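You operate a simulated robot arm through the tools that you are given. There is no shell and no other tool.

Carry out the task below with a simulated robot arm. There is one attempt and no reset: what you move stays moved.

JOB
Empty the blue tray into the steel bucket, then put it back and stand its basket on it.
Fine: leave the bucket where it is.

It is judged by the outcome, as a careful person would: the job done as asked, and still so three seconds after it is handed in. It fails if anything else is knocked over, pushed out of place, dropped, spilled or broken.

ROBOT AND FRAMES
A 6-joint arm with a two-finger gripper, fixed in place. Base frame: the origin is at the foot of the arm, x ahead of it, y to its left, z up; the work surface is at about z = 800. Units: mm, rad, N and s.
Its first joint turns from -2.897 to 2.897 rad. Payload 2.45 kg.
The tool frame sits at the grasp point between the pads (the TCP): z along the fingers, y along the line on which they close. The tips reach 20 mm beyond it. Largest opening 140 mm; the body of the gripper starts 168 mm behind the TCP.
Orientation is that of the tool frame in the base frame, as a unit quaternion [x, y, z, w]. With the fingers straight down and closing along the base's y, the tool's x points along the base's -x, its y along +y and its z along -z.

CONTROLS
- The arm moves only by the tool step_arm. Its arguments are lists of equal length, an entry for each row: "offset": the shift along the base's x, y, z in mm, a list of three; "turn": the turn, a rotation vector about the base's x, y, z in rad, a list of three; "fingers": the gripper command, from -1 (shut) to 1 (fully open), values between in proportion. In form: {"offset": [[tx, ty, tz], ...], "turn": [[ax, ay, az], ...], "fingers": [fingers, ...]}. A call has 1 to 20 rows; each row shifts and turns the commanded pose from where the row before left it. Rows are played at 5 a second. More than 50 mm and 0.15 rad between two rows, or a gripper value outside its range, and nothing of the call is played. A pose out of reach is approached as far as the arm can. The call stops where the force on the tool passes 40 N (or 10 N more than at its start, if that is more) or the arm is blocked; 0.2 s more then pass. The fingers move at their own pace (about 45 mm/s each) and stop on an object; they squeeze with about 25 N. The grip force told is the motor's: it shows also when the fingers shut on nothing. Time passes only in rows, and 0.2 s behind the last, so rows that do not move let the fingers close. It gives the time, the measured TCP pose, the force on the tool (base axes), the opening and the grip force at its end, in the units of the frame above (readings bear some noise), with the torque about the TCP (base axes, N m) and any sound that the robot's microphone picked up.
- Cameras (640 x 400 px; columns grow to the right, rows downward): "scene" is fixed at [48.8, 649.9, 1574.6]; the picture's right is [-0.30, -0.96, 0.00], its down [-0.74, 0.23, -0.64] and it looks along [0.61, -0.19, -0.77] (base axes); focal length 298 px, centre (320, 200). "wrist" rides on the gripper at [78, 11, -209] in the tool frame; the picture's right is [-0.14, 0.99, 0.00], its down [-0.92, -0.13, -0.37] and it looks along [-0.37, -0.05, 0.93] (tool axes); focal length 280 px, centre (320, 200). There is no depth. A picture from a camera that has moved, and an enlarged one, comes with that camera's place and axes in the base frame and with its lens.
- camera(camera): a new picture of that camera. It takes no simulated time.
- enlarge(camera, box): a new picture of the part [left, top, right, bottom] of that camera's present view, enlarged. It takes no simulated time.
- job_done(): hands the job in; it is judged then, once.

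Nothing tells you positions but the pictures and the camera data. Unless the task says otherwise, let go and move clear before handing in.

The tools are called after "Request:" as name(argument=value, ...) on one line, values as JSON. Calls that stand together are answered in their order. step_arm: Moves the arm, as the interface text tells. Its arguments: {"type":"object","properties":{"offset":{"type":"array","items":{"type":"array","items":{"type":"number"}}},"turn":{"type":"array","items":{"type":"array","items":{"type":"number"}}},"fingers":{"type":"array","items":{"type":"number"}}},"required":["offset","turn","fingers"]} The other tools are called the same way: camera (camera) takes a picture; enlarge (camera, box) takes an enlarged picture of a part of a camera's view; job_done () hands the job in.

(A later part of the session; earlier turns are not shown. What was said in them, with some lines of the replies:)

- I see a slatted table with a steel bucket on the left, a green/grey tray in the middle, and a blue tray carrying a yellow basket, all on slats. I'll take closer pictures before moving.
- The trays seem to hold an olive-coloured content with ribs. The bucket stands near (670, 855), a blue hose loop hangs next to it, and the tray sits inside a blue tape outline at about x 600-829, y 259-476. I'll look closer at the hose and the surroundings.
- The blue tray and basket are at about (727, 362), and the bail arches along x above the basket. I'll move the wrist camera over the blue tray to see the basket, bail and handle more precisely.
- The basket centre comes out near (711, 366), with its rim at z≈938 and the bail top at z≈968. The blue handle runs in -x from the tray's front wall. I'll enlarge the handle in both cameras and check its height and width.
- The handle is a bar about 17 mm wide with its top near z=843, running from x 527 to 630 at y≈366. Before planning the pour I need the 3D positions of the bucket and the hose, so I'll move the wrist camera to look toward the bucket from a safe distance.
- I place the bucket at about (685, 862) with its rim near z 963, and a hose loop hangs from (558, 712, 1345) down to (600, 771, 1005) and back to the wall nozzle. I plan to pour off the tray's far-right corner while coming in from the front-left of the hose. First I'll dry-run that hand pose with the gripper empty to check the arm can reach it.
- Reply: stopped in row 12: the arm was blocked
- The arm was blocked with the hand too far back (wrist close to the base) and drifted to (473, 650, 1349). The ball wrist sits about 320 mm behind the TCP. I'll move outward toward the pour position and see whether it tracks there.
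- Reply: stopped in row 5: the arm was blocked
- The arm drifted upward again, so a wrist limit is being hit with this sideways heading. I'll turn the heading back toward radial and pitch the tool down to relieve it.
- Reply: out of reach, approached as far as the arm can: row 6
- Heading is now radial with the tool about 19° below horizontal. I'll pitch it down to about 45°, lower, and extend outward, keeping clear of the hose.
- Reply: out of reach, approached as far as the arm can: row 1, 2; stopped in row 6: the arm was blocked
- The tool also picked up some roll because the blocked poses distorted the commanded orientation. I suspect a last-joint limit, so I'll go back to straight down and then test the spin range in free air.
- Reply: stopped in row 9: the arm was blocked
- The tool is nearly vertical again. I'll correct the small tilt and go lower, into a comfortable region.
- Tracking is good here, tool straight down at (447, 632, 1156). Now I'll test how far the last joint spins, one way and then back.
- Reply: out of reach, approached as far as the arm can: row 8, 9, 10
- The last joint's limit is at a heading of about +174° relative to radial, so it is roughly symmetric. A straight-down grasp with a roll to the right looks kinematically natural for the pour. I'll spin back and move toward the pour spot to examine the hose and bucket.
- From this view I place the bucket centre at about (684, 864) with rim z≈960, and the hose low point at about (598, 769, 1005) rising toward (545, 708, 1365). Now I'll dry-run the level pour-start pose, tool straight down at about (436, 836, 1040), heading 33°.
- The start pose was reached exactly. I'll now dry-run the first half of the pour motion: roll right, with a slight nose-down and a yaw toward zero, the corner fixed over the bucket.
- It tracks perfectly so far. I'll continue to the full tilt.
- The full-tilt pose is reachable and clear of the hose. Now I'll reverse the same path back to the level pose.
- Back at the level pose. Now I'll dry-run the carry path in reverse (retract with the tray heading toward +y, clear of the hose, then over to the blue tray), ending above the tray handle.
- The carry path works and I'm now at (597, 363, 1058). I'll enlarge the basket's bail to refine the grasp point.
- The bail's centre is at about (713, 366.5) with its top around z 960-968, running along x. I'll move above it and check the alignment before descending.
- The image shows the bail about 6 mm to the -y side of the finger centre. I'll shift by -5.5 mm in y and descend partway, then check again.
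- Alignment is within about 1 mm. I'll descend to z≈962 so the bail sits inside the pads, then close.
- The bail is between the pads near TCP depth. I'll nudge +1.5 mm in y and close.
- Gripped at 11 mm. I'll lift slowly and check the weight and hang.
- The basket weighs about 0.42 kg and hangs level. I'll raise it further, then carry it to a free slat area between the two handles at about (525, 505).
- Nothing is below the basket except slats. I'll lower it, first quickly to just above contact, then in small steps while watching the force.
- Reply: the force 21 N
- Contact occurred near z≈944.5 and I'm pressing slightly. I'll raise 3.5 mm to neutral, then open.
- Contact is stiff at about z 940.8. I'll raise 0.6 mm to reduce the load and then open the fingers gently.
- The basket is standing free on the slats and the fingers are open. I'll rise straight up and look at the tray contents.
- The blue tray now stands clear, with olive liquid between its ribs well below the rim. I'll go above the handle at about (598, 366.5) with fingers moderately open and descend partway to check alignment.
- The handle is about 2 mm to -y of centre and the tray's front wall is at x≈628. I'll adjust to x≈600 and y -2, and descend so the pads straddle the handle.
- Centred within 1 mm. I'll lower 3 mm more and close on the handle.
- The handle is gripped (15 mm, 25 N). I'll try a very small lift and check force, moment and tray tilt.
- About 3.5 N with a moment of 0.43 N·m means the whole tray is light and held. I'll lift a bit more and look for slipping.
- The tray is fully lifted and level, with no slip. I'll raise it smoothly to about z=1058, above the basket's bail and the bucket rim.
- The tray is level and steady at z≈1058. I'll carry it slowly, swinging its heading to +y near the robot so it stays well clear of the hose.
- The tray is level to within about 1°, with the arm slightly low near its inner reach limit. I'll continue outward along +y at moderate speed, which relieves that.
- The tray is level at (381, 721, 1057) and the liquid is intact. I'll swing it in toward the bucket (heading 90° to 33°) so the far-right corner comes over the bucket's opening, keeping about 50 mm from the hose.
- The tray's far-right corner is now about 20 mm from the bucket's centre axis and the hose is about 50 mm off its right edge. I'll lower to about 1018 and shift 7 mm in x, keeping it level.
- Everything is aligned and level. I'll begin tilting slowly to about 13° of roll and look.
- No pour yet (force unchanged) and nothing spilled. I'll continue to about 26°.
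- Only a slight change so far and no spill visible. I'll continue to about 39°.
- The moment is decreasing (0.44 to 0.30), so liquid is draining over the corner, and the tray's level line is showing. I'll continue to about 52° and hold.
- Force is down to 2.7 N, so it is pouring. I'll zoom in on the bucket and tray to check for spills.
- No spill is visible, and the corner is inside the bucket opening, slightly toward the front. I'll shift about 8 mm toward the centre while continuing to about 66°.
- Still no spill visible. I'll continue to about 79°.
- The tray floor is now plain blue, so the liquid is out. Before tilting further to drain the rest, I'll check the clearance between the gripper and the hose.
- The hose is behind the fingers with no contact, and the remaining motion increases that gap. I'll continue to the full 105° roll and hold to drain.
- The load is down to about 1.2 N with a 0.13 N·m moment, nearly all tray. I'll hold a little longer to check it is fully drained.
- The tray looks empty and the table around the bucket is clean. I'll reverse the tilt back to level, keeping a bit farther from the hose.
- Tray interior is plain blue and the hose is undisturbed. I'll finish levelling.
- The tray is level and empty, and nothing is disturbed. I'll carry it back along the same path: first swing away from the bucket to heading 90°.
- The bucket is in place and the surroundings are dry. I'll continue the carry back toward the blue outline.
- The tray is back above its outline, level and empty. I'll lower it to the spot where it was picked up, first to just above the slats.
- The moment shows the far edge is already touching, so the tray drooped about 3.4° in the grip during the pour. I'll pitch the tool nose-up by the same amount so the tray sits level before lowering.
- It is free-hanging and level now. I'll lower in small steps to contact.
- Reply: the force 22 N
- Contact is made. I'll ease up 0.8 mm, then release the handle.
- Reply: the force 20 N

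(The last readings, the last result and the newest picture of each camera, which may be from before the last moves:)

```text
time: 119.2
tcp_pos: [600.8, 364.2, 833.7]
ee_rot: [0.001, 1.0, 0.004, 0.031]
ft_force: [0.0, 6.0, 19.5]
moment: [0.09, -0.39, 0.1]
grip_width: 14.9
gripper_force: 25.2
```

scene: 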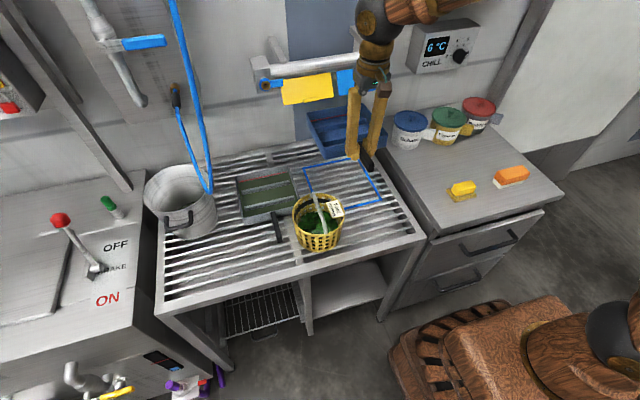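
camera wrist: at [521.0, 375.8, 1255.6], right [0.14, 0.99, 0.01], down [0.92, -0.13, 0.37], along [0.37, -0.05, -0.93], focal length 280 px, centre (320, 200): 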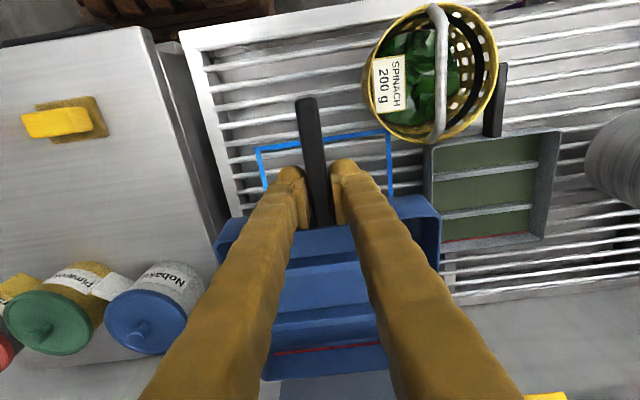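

Request:
step_arm(offset=[[0, 0, 0.8], [0, 0, 0]], turn=[[0, 0, 0], [0, 0, 0]], fingers=[-1, -1])

Request:
enlarge(camera="scene", box=[290, 130, 400, 230])

```text
time: 119.8
tcp_pos: [600.0, 363.9, 833.3]
ee_rot: [0.001, 1.0, 0.003, 0.03]
ft_force: [0.5, 0.1, -1.7]
moment: [-0.02, 0.17, 0.0]
grip_width: 15.0
gripper_force: 24.6
```

```text
4.00 times, centred on (345, 180) of scene
camera zoom: at [48.8, 649.9, 1574.6], right [-0.3, -0.96, 0.0], down [-0.74, 0.23, -0.64], along [0.61, -0.19, -0.77], focal length 1190 px, centre (220, 280)
```

zoom: 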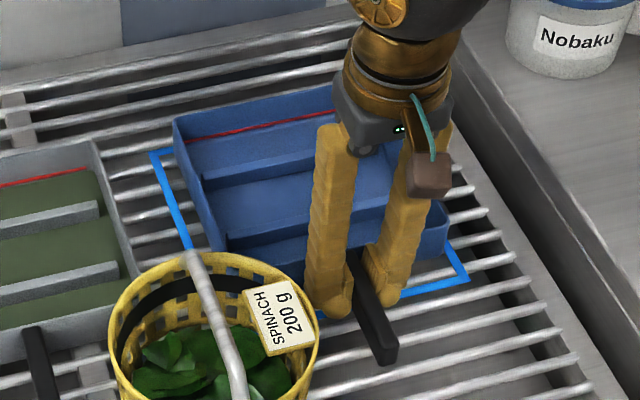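

It's hanging less than 1 mm above contact. I'll lower half a millimetre and open slowly.

Request:
step_arm(offset=[[0, 0, -0.5], [0, 0, 0], [0, 0, 0], [0, 0, 0], [0, 0, 0]], turn=[[0, 0, 0], [0, 0, 0], [0, 0, 0], [0, 0, 0], [0, 0, 0]], fingers=[-1, -0.75, -0.6, -0.4, -0.3])

Request:
enlarge(camera="scene", box=[290, 130, 400, 230])

Request:
enlarge(camera="wrist", box=[200, 90, 440, 290])

```text
time: 121.0
tcp_pos: [601.0, 365.7, 834.5]
ee_rot: [0.002, 1.0, 0.004, 0.03]
ft_force: [-0.4, 0.2, 0.6]
moment: [0.04, 0.03, -0.01]
grip_width: 49.0
gripper_force: 0.1
```

```text
4.00 times, centred on (345, 180) of scene
camera zoom: at [48.8, 649.9, 1574.6], right [-0.3, -0.96, 0.0], down [-0.74, 0.23, -0.64], along [0.61, -0.19, -0.77], focal length 1190 px, centre (220, 280)
```

zoom: 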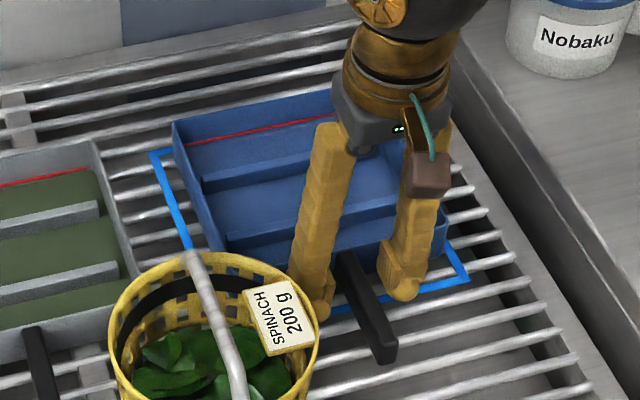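

```text
2.00 times, centred on (320, 190) of wrist
camera zoom: at [508.9, 375.7, 1038.9], right [0.14, 0.99, 0.02], down [0.9, -0.13, 0.42], along [0.42, -0.05, -0.91], focal length 561 px, centre (320, 220)
```

zoom: 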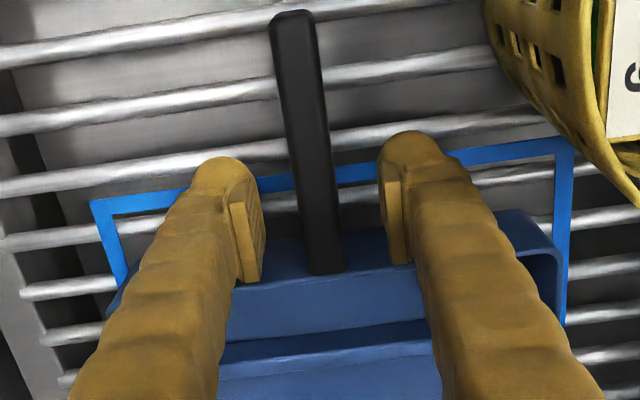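

The tray is resting in its outline at the original spot, released. I'll rise straight up, level the tool, and inspect the tray.

Request:
step_arm(offset=[[0, 0, 10], [0, 0, 20], [0, 0, 30], [0, 0, 35], [0, 0, 40], [0, 0, 40], [0, 0, 40], [0, 0, 15]], turn=[[0, 0, 0], [0, 0, 0], [0, 0, 0], [0, 0, 0], [0, 0.02, 0], [0, 0.02, 0], [0, 0.018, 0], [0, 0, 0]], fingers=[-0.3, -0.3, -0.3, -0.3, -0.3, -0.3, -0.3, -0.3])

Request:
camera(camera="wrist")

Request:
enlarge(camera="scene", box=[290, 130, 400, 230])

Request:
enlarge(camera="scene", box=[130, 140, 290, 260])

```text
time: 122.8
tcp_pos: [600.4, 367.3, 1065.1]
ee_rot: [0.001, 1.0, 0.004, 0.002]
ft_force: [-0.2, 0.1, 1.4]
moment: [0.01, -0.02, 0.03]
grip_width: 49.0
gripper_force: 0.0
```

```text
taken
camera wrist: at [521.5, 376.7, 1273.7], right [0.14, 0.99, 0.01], down [0.92, -0.13, 0.37], along [0.37, -0.05, -0.93], focal length 280 px, centre (320, 200)
```

wrist: 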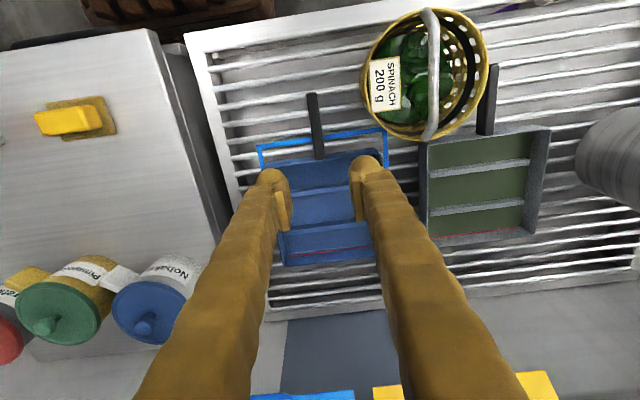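

```text
4.00 times, centred on (345, 180) of scene
camera zoom: at [48.8, 649.9, 1574.6], right [-0.3, -0.96, 0.0], down [-0.74, 0.23, -0.64], along [0.61, -0.19, -0.77], focal length 1190 px, centre (220, 280)
```

zoom: 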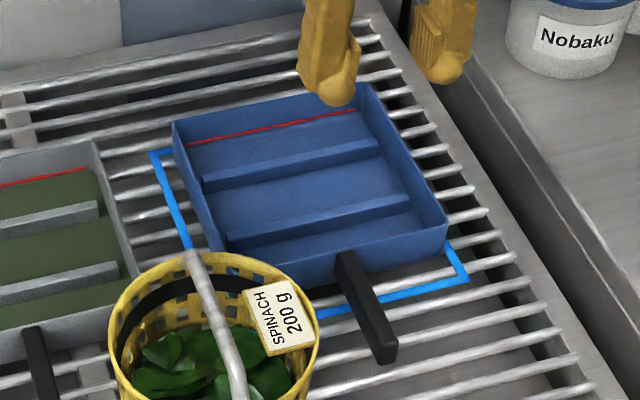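

```text
3.33 times, centred on (210, 200) of scene
camera zoom: at [48.8, 649.9, 1574.6], right [-0.3, -0.96, 0.0], down [-0.74, 0.23, -0.64], along [0.61, -0.19, -0.77], focal length 992 px, centre (687, 200)
```

zoom: 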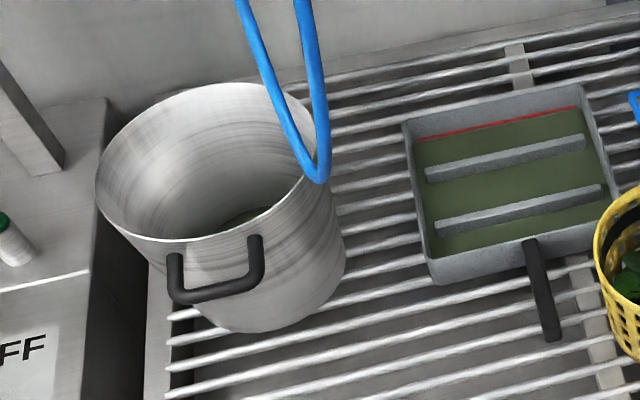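

The tray is empty and in place, and green liquid is visible at the bottom of the bucket, with no spills. Next I'll fetch the basket: move above its bail at (526, 506) and descend partway to check alignment.

Request:
step_arm(offset=[[-10, 20, 0], [-13, 25, 0], [-13, 25, 0], [-13, 25, 0], [-13, 25, 0], [-12, 19, 0], [0, 0, -30], [0, 0, -35], [0, 0, -15], [0, 0, 0]], turn=[[0, 0, 0], [0, 0, 0], [0, 0, 0], [0, 0, 0], [0, 0, 0], [0, 0, 0], [0, 0, 0], [0, 0, 0], [0, 0, 0], [0, 0, 0]], fingers=[-0.5, -0.5, -0.5, -0.5, -0.5, -0.5, -0.5, -0.5, -0.5, -0.5])

Request:
enlarge(camera="wrist", box=[240, 90, 400, 270])

Request:
enlarge(camera="scene", box=[250, 130, 380, 260])

```text
time: 125.0
tcp_pos: [526.9, 504.4, 981.4]
ee_rot: [0.002, 1.0, 0.003, 0.001]
ft_force: [-0.5, -0.5, 0.0]
moment: [0.01, -0.01, -0.01]
grip_width: 35.1
gripper_force: 0.1
```

```text
2.22 times, centred on (320, 180) of wrist
camera zoom: at [447.2, 514.5, 1191.3], right [0.14, 0.99, 0.01], down [0.92, -0.13, 0.37], along [0.37, -0.05, -0.93], focal length 623 px, centre (320, 244)
```

zoom: 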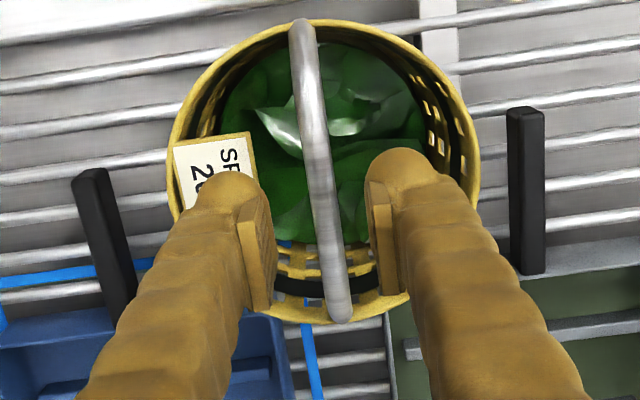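

```text
3.08 times, centred on (315, 195) of scene
camera zoom: at [48.8, 649.9, 1574.6], right [-0.3, -0.96, 0.0], down [-0.74, 0.23, -0.64], along [0.61, -0.19, -0.77], focal length 916 px, centre (335, 215)
```

zoom: 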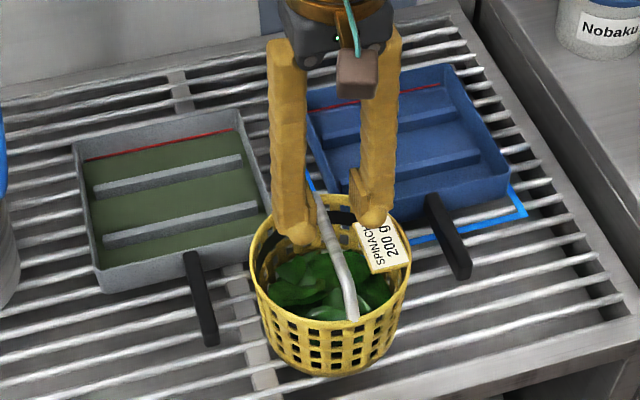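

The bail is about 2 mm to +y. I'll shift and descend to the earlier grasp height, then close.

Request:
step_arm(offset=[[0, 1.5, -10], [0, 0, -12], [0, 0, -12], [0, 0, -6.5], [0, 0, 0]], turn=[[0, 0, 0], [0, 0, 0], [0, 0, 0], [0, 0, 0], [0, 0, 0]], fingers=[-0.5, -0.5, -0.5, -0.5, -0.5])

Request:
enlarge(camera="wrist", box=[240, 90, 400, 270])

```text
time: 126.2
tcp_pos: [529.1, 504.4, 943.0]
ee_rot: [0.002, 1.0, 0.004, 0.002]
ft_force: [-0.6, 0.3, 0.0]
moment: [0.02, -0.02, 0.01]
grip_width: 35.0
gripper_force: 0.0
```

```text
2.22 times, centred on (320, 180) of wrist
camera zoom: at [448.7, 515.8, 1151.8], right [0.14, 0.99, 0.01], down [0.92, -0.13, 0.37], along [0.37, -0.05, -0.93], focal length 623 px, centre (320, 244)
```

zoom: 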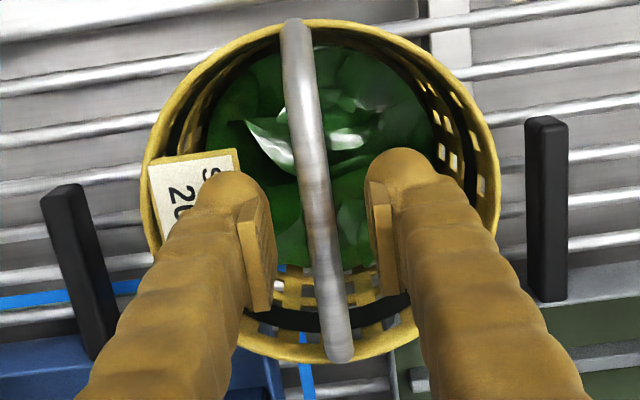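

Request:
step_arm(offset=[[0, 1, -1.5], [0, 0, 0], [0, 0, 0], [0, 0, 0], [0, 0, 0]], turn=[[0, 0, 0], [0, 0, 0], [0, 0, 0], [0, 0, 0], [0, 0, 0]], fingers=[-0.6, -0.85, -1, -1, -1])

Request:
step_arm(offset=[[0, 0, 3], [0, 0, 6], [0, 0, 10], [0, 0, 0]], turn=[[0, 0, 0], [0, 0, 0], [0, 0, 0], [0, 0, 0]], fingers=[-1, -1, -1, -1])

Request:
enlarge(camera="scene", box=[250, 130, 380, 260])

```text
time: 127.4
tcp_pos: [527.6, 507.5, 940.5]
ee_rot: [0.002, 1.0, 0.004, 0.002]
ft_force: [-1.0, -0.6, 0.5]
moment: [-0.01, -0.01, 0.01]
grip_width: 10.7
gripper_force: 24.9
```

```text
time: 128.4
tcp_pos: [527.3, 506.7, 959.2]
ee_rot: [0.001, 1.0, 0.003, 0.002]
ft_force: [0.5, 0.5, -4.1]
moment: [0.02, 0.01, 0.0]
grip_width: 10.8
gripper_force: 24.8
```

```text
3.08 times, centred on (315, 195) of scene
camera zoom: at [48.8, 649.9, 1574.6], right [-0.3, -0.96, 0.0], down [-0.74, 0.23, -0.64], along [0.61, -0.19, -0.77], focal length 916 px, centre (335, 215)
```

zoom: 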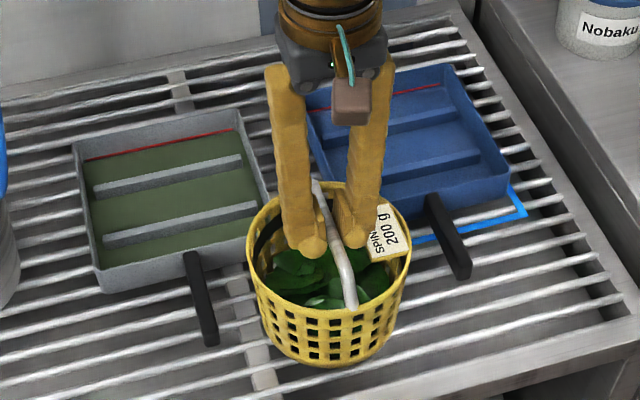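

The basket is lifted (4.1 N). I'll raise it, carry it over the blue tray to its original position, and stop above.

Request:
step_arm(offset=[[0, 0, 15], [0, 0, 25], [0, 0, 25], [0, 0, 15], [0, 0, 6], [8, -6, 0], [18, -14, 0], [25, -19, 0], [26, -20, 0], [26, -20, 0], [26, -20, 0], [25, -19, 0], [18, -14, 0], [9, -7, 0], [4, -3, 0], [0, 0, 0], [0, 0, 0]], turn=[[0, 0, 0], [0, 0, 0], [0, 0, 0], [0, 0, 0], [0, 0, 0], [0, 0, 0], [0, 0, 0], [0, 0, 0], [0, 0, 0], [0, 0, 0], [0, 0, 0], [0, 0, 0], [0, 0, 0], [0, 0, 0], [0, 0, 0], [0, 0, 0], [0, 0, 0]], fingers=[-1, -1, -1, -1, -1, -1, -1, -1, -1, -1, -1, -1, -1, -1, -1, -1, -1])

Request:
camera(camera="wrist")

Request:
enlarge(camera="scene", box=[290, 100, 400, 220])

```text
time: 132.0
tcp_pos: [712.5, 362.3, 1045.5]
ee_rot: [0.001, 1.0, 0.003, 0.003]
ft_force: [0.7, -0.1, -4.7]
moment: [-0.01, 0.0, -0.02]
grip_width: 10.8
gripper_force: 25.1
```

```text
taken
camera wrist: at [633.0, 372.5, 1255.0], right [0.14, 0.99, 0.01], down [0.92, -0.13, 0.37], along [0.37, -0.05, -0.93], focal length 280 px, centre (320, 200)
```

wrist: 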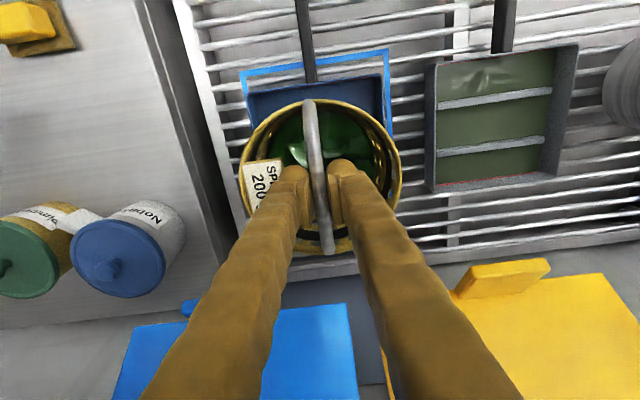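

```text
3.33 times, centred on (345, 160) of scene
camera zoom: at [48.8, 649.9, 1574.6], right [-0.3, -0.96, 0.0], down [-0.74, 0.23, -0.64], along [0.61, -0.19, -0.77], focal length 992 px, centre (237, 333)
```

zoom: 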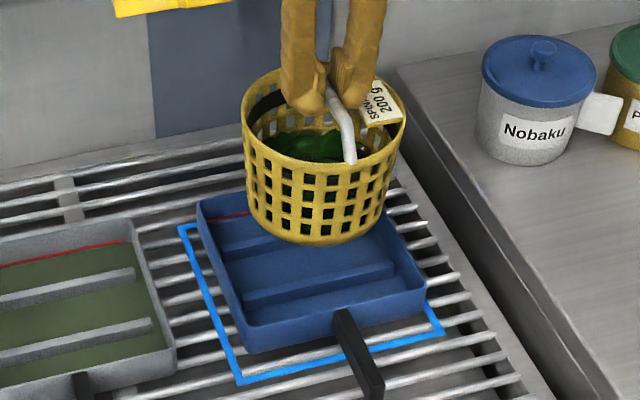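

The basket is over the tray. I'll lower to just above the ribs and read the position again.

Request:
step_arm(offset=[[0, 0.5, -15], [0, 0.5, -20], [0, 0, -20], [0, 0, -15], [0, 0, -8], [0, 0, 0]], turn=[[0, 0, 0], [0, 0, 0], [0, 0, 0], [0, 0, 0], [0, 0, 0], [0, 0, 0]], fingers=[-1, -1, -1, -1, -1, -1])

Request:
enlarge(camera="scene", box=[290, 100, 400, 220])

Request:
enlarge(camera="wrist", box=[220, 60, 420, 280])

```text
time: 133.4
tcp_pos: [711.2, 364.7, 967.8]
ee_rot: [0.002, 1.0, 0.003, 0.002]
ft_force: [-0.9, -0.1, -3.8]
moment: [-0.03, -0.02, 0.0]
grip_width: 10.6
gripper_force: 25.0
```

```text
3.33 times, centred on (345, 160) of scene
camera zoom: at [48.8, 649.9, 1574.6], right [-0.3, -0.96, 0.0], down [-0.74, 0.23, -0.64], along [0.61, -0.19, -0.77], focal length 992 px, centre (237, 333)
```

zoom: 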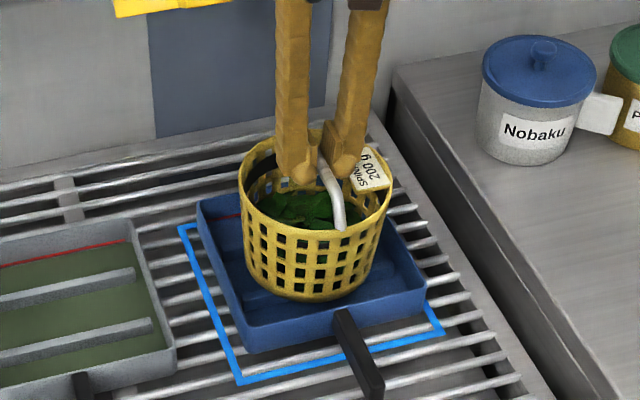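

```text
1.82 times, centred on (320, 170) of wrist
camera zoom: at [632.0, 375.2, 1177.3], right [0.14, 0.99, 0.01], down [0.92, -0.13, 0.37], along [0.37, -0.05, -0.93], focal length 510 px, centre (320, 254)
```

zoom: 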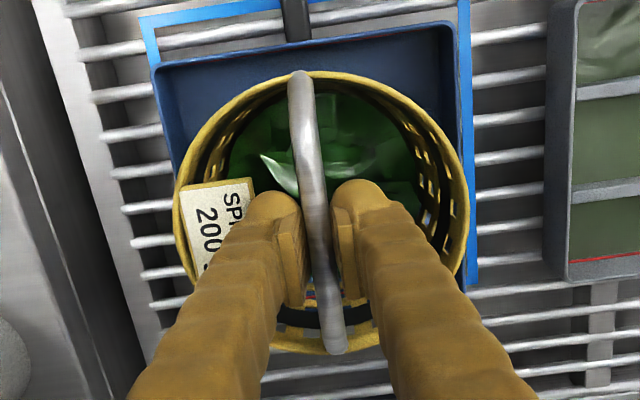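

The basket is centred over the ribs. I'll lower in small steps until contact.

Request:
step_arm(offset=[[0, 0, -3], [0, 0, -2], [0, 0, -1], [0, 0, 0]], turn=[[0, 0, 0], [0, 0, 0], [0, 0, 0], [0, 0, 0]], fingers=[-1, -1, -1, -1])

Request:
step_arm(offset=[[0, 0, -1], [0, 0, 0]], turn=[[0, 0, 0], [0, 0, 0]], fingers=[-1, -1])

```text
time: 134.4
tcp_pos: [713.0, 365.2, 961.5]
ee_rot: [0.002, 1.0, 0.004, 0.001]
ft_force: [0.2, -1.3, 10.2]
moment: [-0.02, 0.01, -0.04]
grip_width: 10.7
gripper_force: 25.3
```

```text
time: 135.0
tcp_pos: [712.2, 364.8, 961.1]
ee_rot: [0.002, 1.0, 0.004, 0.002]
ft_force: [4.6, 0.0, 15.3]
moment: [-0.02, -0.29, 0.0]
grip_width: 10.5
gripper_force: 24.8
```

Contact is at about 961.5, matching the original height. I'll ease up about 1 mm and check.

Request:
step_arm(offset=[[0, 0, 1], [0, 0, 0]], turn=[[0, 0, 0], [0, 0, 0]], fingers=[-1, -1])

```text
time: 135.6
tcp_pos: [711.6, 365.4, 961.3]
ee_rot: [0.002, 1.0, 0.003, 0.001]
ft_force: [0.1, -0.2, -0.5]
moment: [0.01, -0.1, 0.01]
grip_width: 10.3
gripper_force: 25.2
```

The load is near neutral, so the basket stands on the ribs. I'll open the fingers slowly.

Request:
step_arm(offset=[[0, 0, 0], [0, 0, 0], [0, 0, 0], [0, 0, 0]], turn=[[0, 0, 0], [0, 0, 0], [0, 0, 0], [0, 0, 0]], fingers=[-0.8, -0.65, -0.5, -0.5])

Request:
enlarge(camera="wrist", box=[220, 60, 420, 280])

Request:
enlarge(camera="scene", box=[290, 100, 400, 220])

```text
time: 136.6
tcp_pos: [711.8, 365.5, 961.7]
ee_rot: [0.002, 1.0, 0.003, 0.002]
ft_force: [-0.8, 0.3, 0.4]
moment: [-0.01, -0.03, -0.03]
grip_width: 35.2
gripper_force: 0.1
```

```text
1.82 times, centred on (320, 170) of wrist
camera zoom: at [632.9, 375.7, 1171.1], right [0.14, 0.99, 0.01], down [0.92, -0.13, 0.37], along [0.37, -0.05, -0.93], focal length 510 px, centre (320, 254)
```

zoom: 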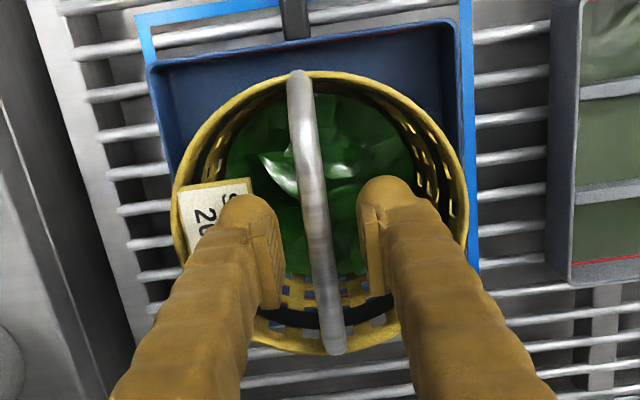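

```text
3.33 times, centred on (345, 160) of scene
camera zoom: at [48.8, 649.9, 1574.6], right [-0.3, -0.96, 0.0], down [-0.74, 0.23, -0.64], along [0.61, -0.19, -0.77], focal length 992 px, centre (237, 333)
```

zoom: 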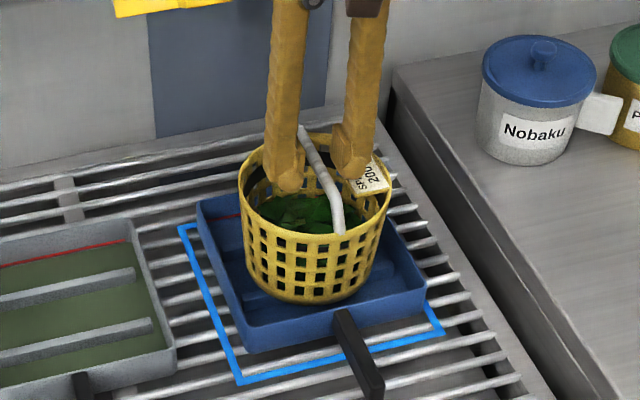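

The basket stands in the tray. I'll rise straight up and move clear, then take final pictures.

Request:
step_arm(offset=[[0, 0, 5], [0, 0, 10], [0, 0, 20], [0, 0, 30], [0, 0, 35], [-20, 0, 10], [-30, 10, 0], [-35, 10, 0], [-30, 10, 0]], turn=[[0, 0, 0], [0, 0, 0], [0, 0, 0], [0, 0, 0], [0, 0, 0], [0, 0, 0], [0, 0, 0], [0, 0, 0], [0, 0, 0]], fingers=[-0.5, -0.5, -0.5, -0.5, -0.5, -0.5, -0.5, -0.5, -0.5])

Request:
camera(camera="scene")

Request:
camera(camera="wrist")

Request:
enlarge(camera="scene", box=[290, 120, 400, 230])

Request:
enlarge(camera="scene", box=[130, 140, 310, 320])

```text
time: 138.6
tcp_pos: [596.5, 392.5, 1072.2]
ee_rot: [0.001, 1.0, 0.004, 0.002]
ft_force: [0.5, 0.5, 0.3]
moment: [0.01, -0.04, -0.02]
grip_width: 35.3
gripper_force: 0.0
```

```text
taken
```

scene: 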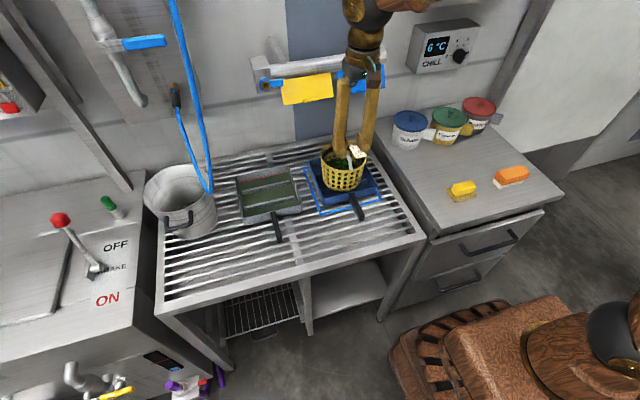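

```text
taken
camera wrist: at [517.5, 403.9, 1282.1], right [0.14, 0.99, 0.01], down [0.92, -0.13, 0.37], along [0.37, -0.05, -0.93], focal length 280 px, centre (320, 200)
```

wrist: 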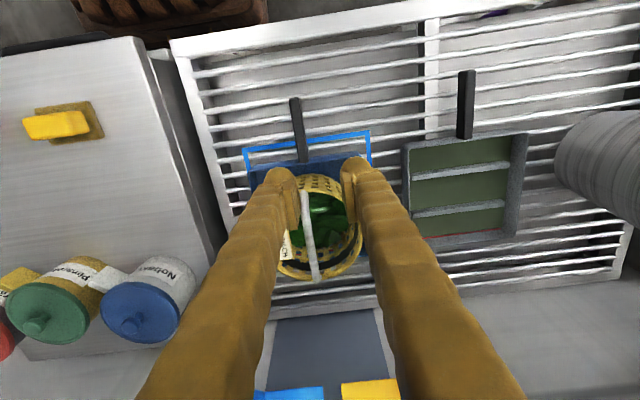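

```text
3.64 times, centred on (345, 175) of scene
camera zoom: at [48.8, 649.9, 1574.6], right [-0.3, -0.96, 0.0], down [-0.74, 0.23, -0.64], along [0.61, -0.19, -0.77], focal length 1082 px, centre (229, 291)
```

zoom: 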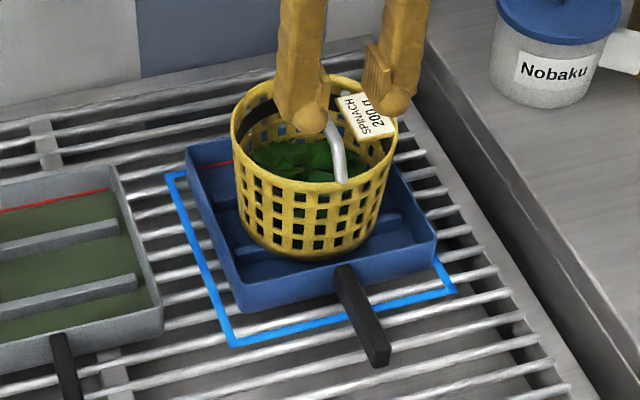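

```text
2.22 times, centred on (220, 230) of scene
camera zoom: at [48.8, 649.9, 1574.6], right [-0.3, -0.96, 0.0], down [-0.74, 0.23, -0.64], along [0.61, -0.19, -0.77], focal length 661 px, centre (542, 133)
```

zoom: 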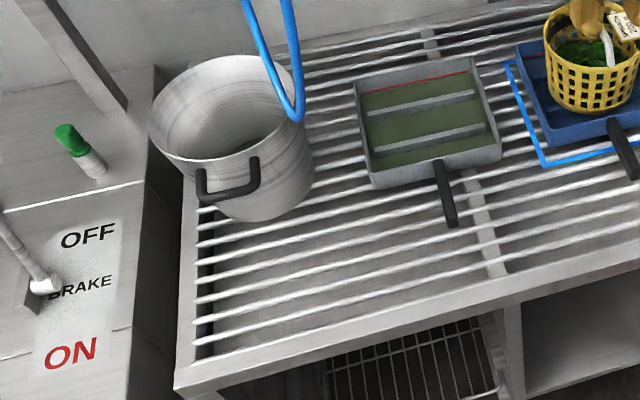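

All looks right: the basket stands upright on the emptied blue tray inside its outline, the bucket and grey tray are unmoved, and there are no spills. I'll back the arm off a bit more and verify once more.

Request:
step_arm(offset=[[-5, 20, 10], [-10, 25, 10], [-10, 25, 10], [-5, 20, 10], [0, 0, 0], [0, 0, 0]], turn=[[0, 0, 0], [0, 0, 0], [0, 0, 0], [0, 0, 0], [0, 0, 0], [0, 0, 0]], fingers=[-0.5, -0.5, -0.5, -0.5, -0.5, -0.5])

Request:
enlarge(camera="scene", box=[220, 110, 420, 250])

Request:
enlarge(camera="wrist", box=[160, 80, 420, 300])

Request:
enlarge(camera="scene", box=[140, 150, 230, 250])

```text
time: 140.0
tcp_pos: [565.6, 485.3, 1111.0]
ee_rot: [0.001, 1.0, 0.003, 0.002]
ft_force: [-0.3, -0.4, -0.3]
moment: [0.0, 0.0, 0.0]
grip_width: 34.8
gripper_force: 0.0
```

```text
2.86 times, centred on (320, 180) of scene
camera zoom: at [48.8, 649.9, 1574.6], right [-0.3, -0.96, 0.0], down [-0.74, 0.23, -0.64], along [0.61, -0.19, -0.77], focal length 850 px, centre (320, 257)
```

zoom: 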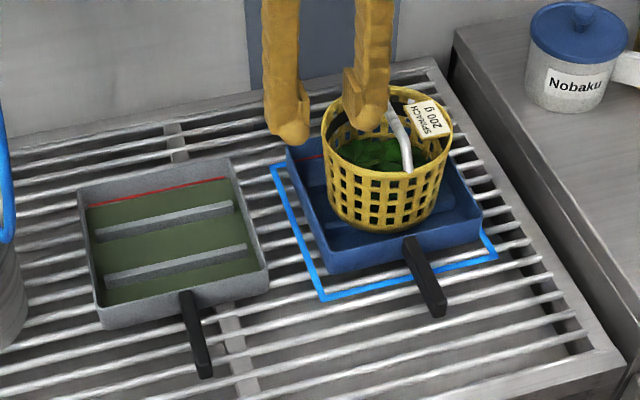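

```text
1.82 times, centred on (290, 190) of wrist
camera zoom: at [485.9, 495.0, 1321.1], right [0.14, 0.99, 0.01], down [0.92, -0.13, 0.37], along [0.37, -0.05, -0.93], focal length 510 px, centre (374, 218)
```

zoom: 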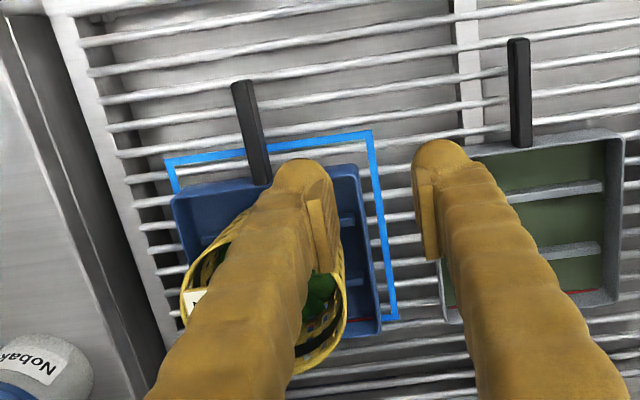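

```text
4.00 times, centred on (185, 200) of scene
camera zoom: at [48.8, 649.9, 1574.6], right [-0.3, -0.96, 0.0], down [-0.74, 0.23, -0.64], along [0.61, -0.19, -0.77], focal length 1190 px, centre (860, 200)
```

zoom: 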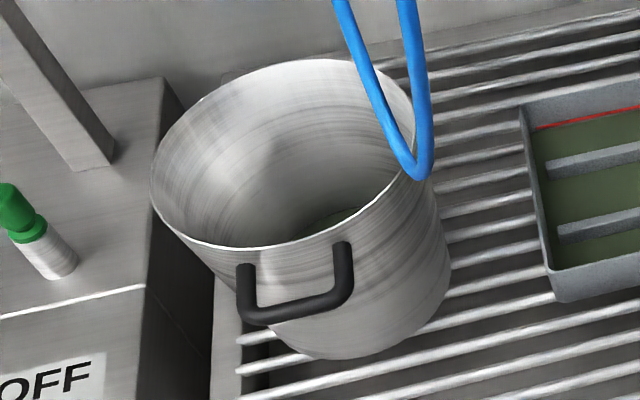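

The liquid is in the bucket, and the emptied blue tray is back in its outline with its basket upright on it. The grey tray, hose and bucket look untouched, and the arm is clear with its gripper open. I'm handing the job in.

Request:
job_done()

```text
The job is handed in.
```

The blue tray is emptied into the steel bucket and back in its tape outline, with the spinach basket standing upright on it. I have handed the job in.

- **Bucket:** it stayed where it was, and green liquid is visible at its bottom. I saw no spills on the slats or around the bucket.
- **Tray:** its floor shows plain blue, and it sits where I picked it up, to within a few millimetres.
- **Basket:** while I poured, I stood it on the bare slats between the two tray handles. It is now back in its original position, with the spinach still inside.
- **Surroundings:** the grey tray and the blue hose look undisturbed in the final pictures.

The tray tipped about 3° in the grip during the pour. I levelled it before setting it down, so it rests flat.
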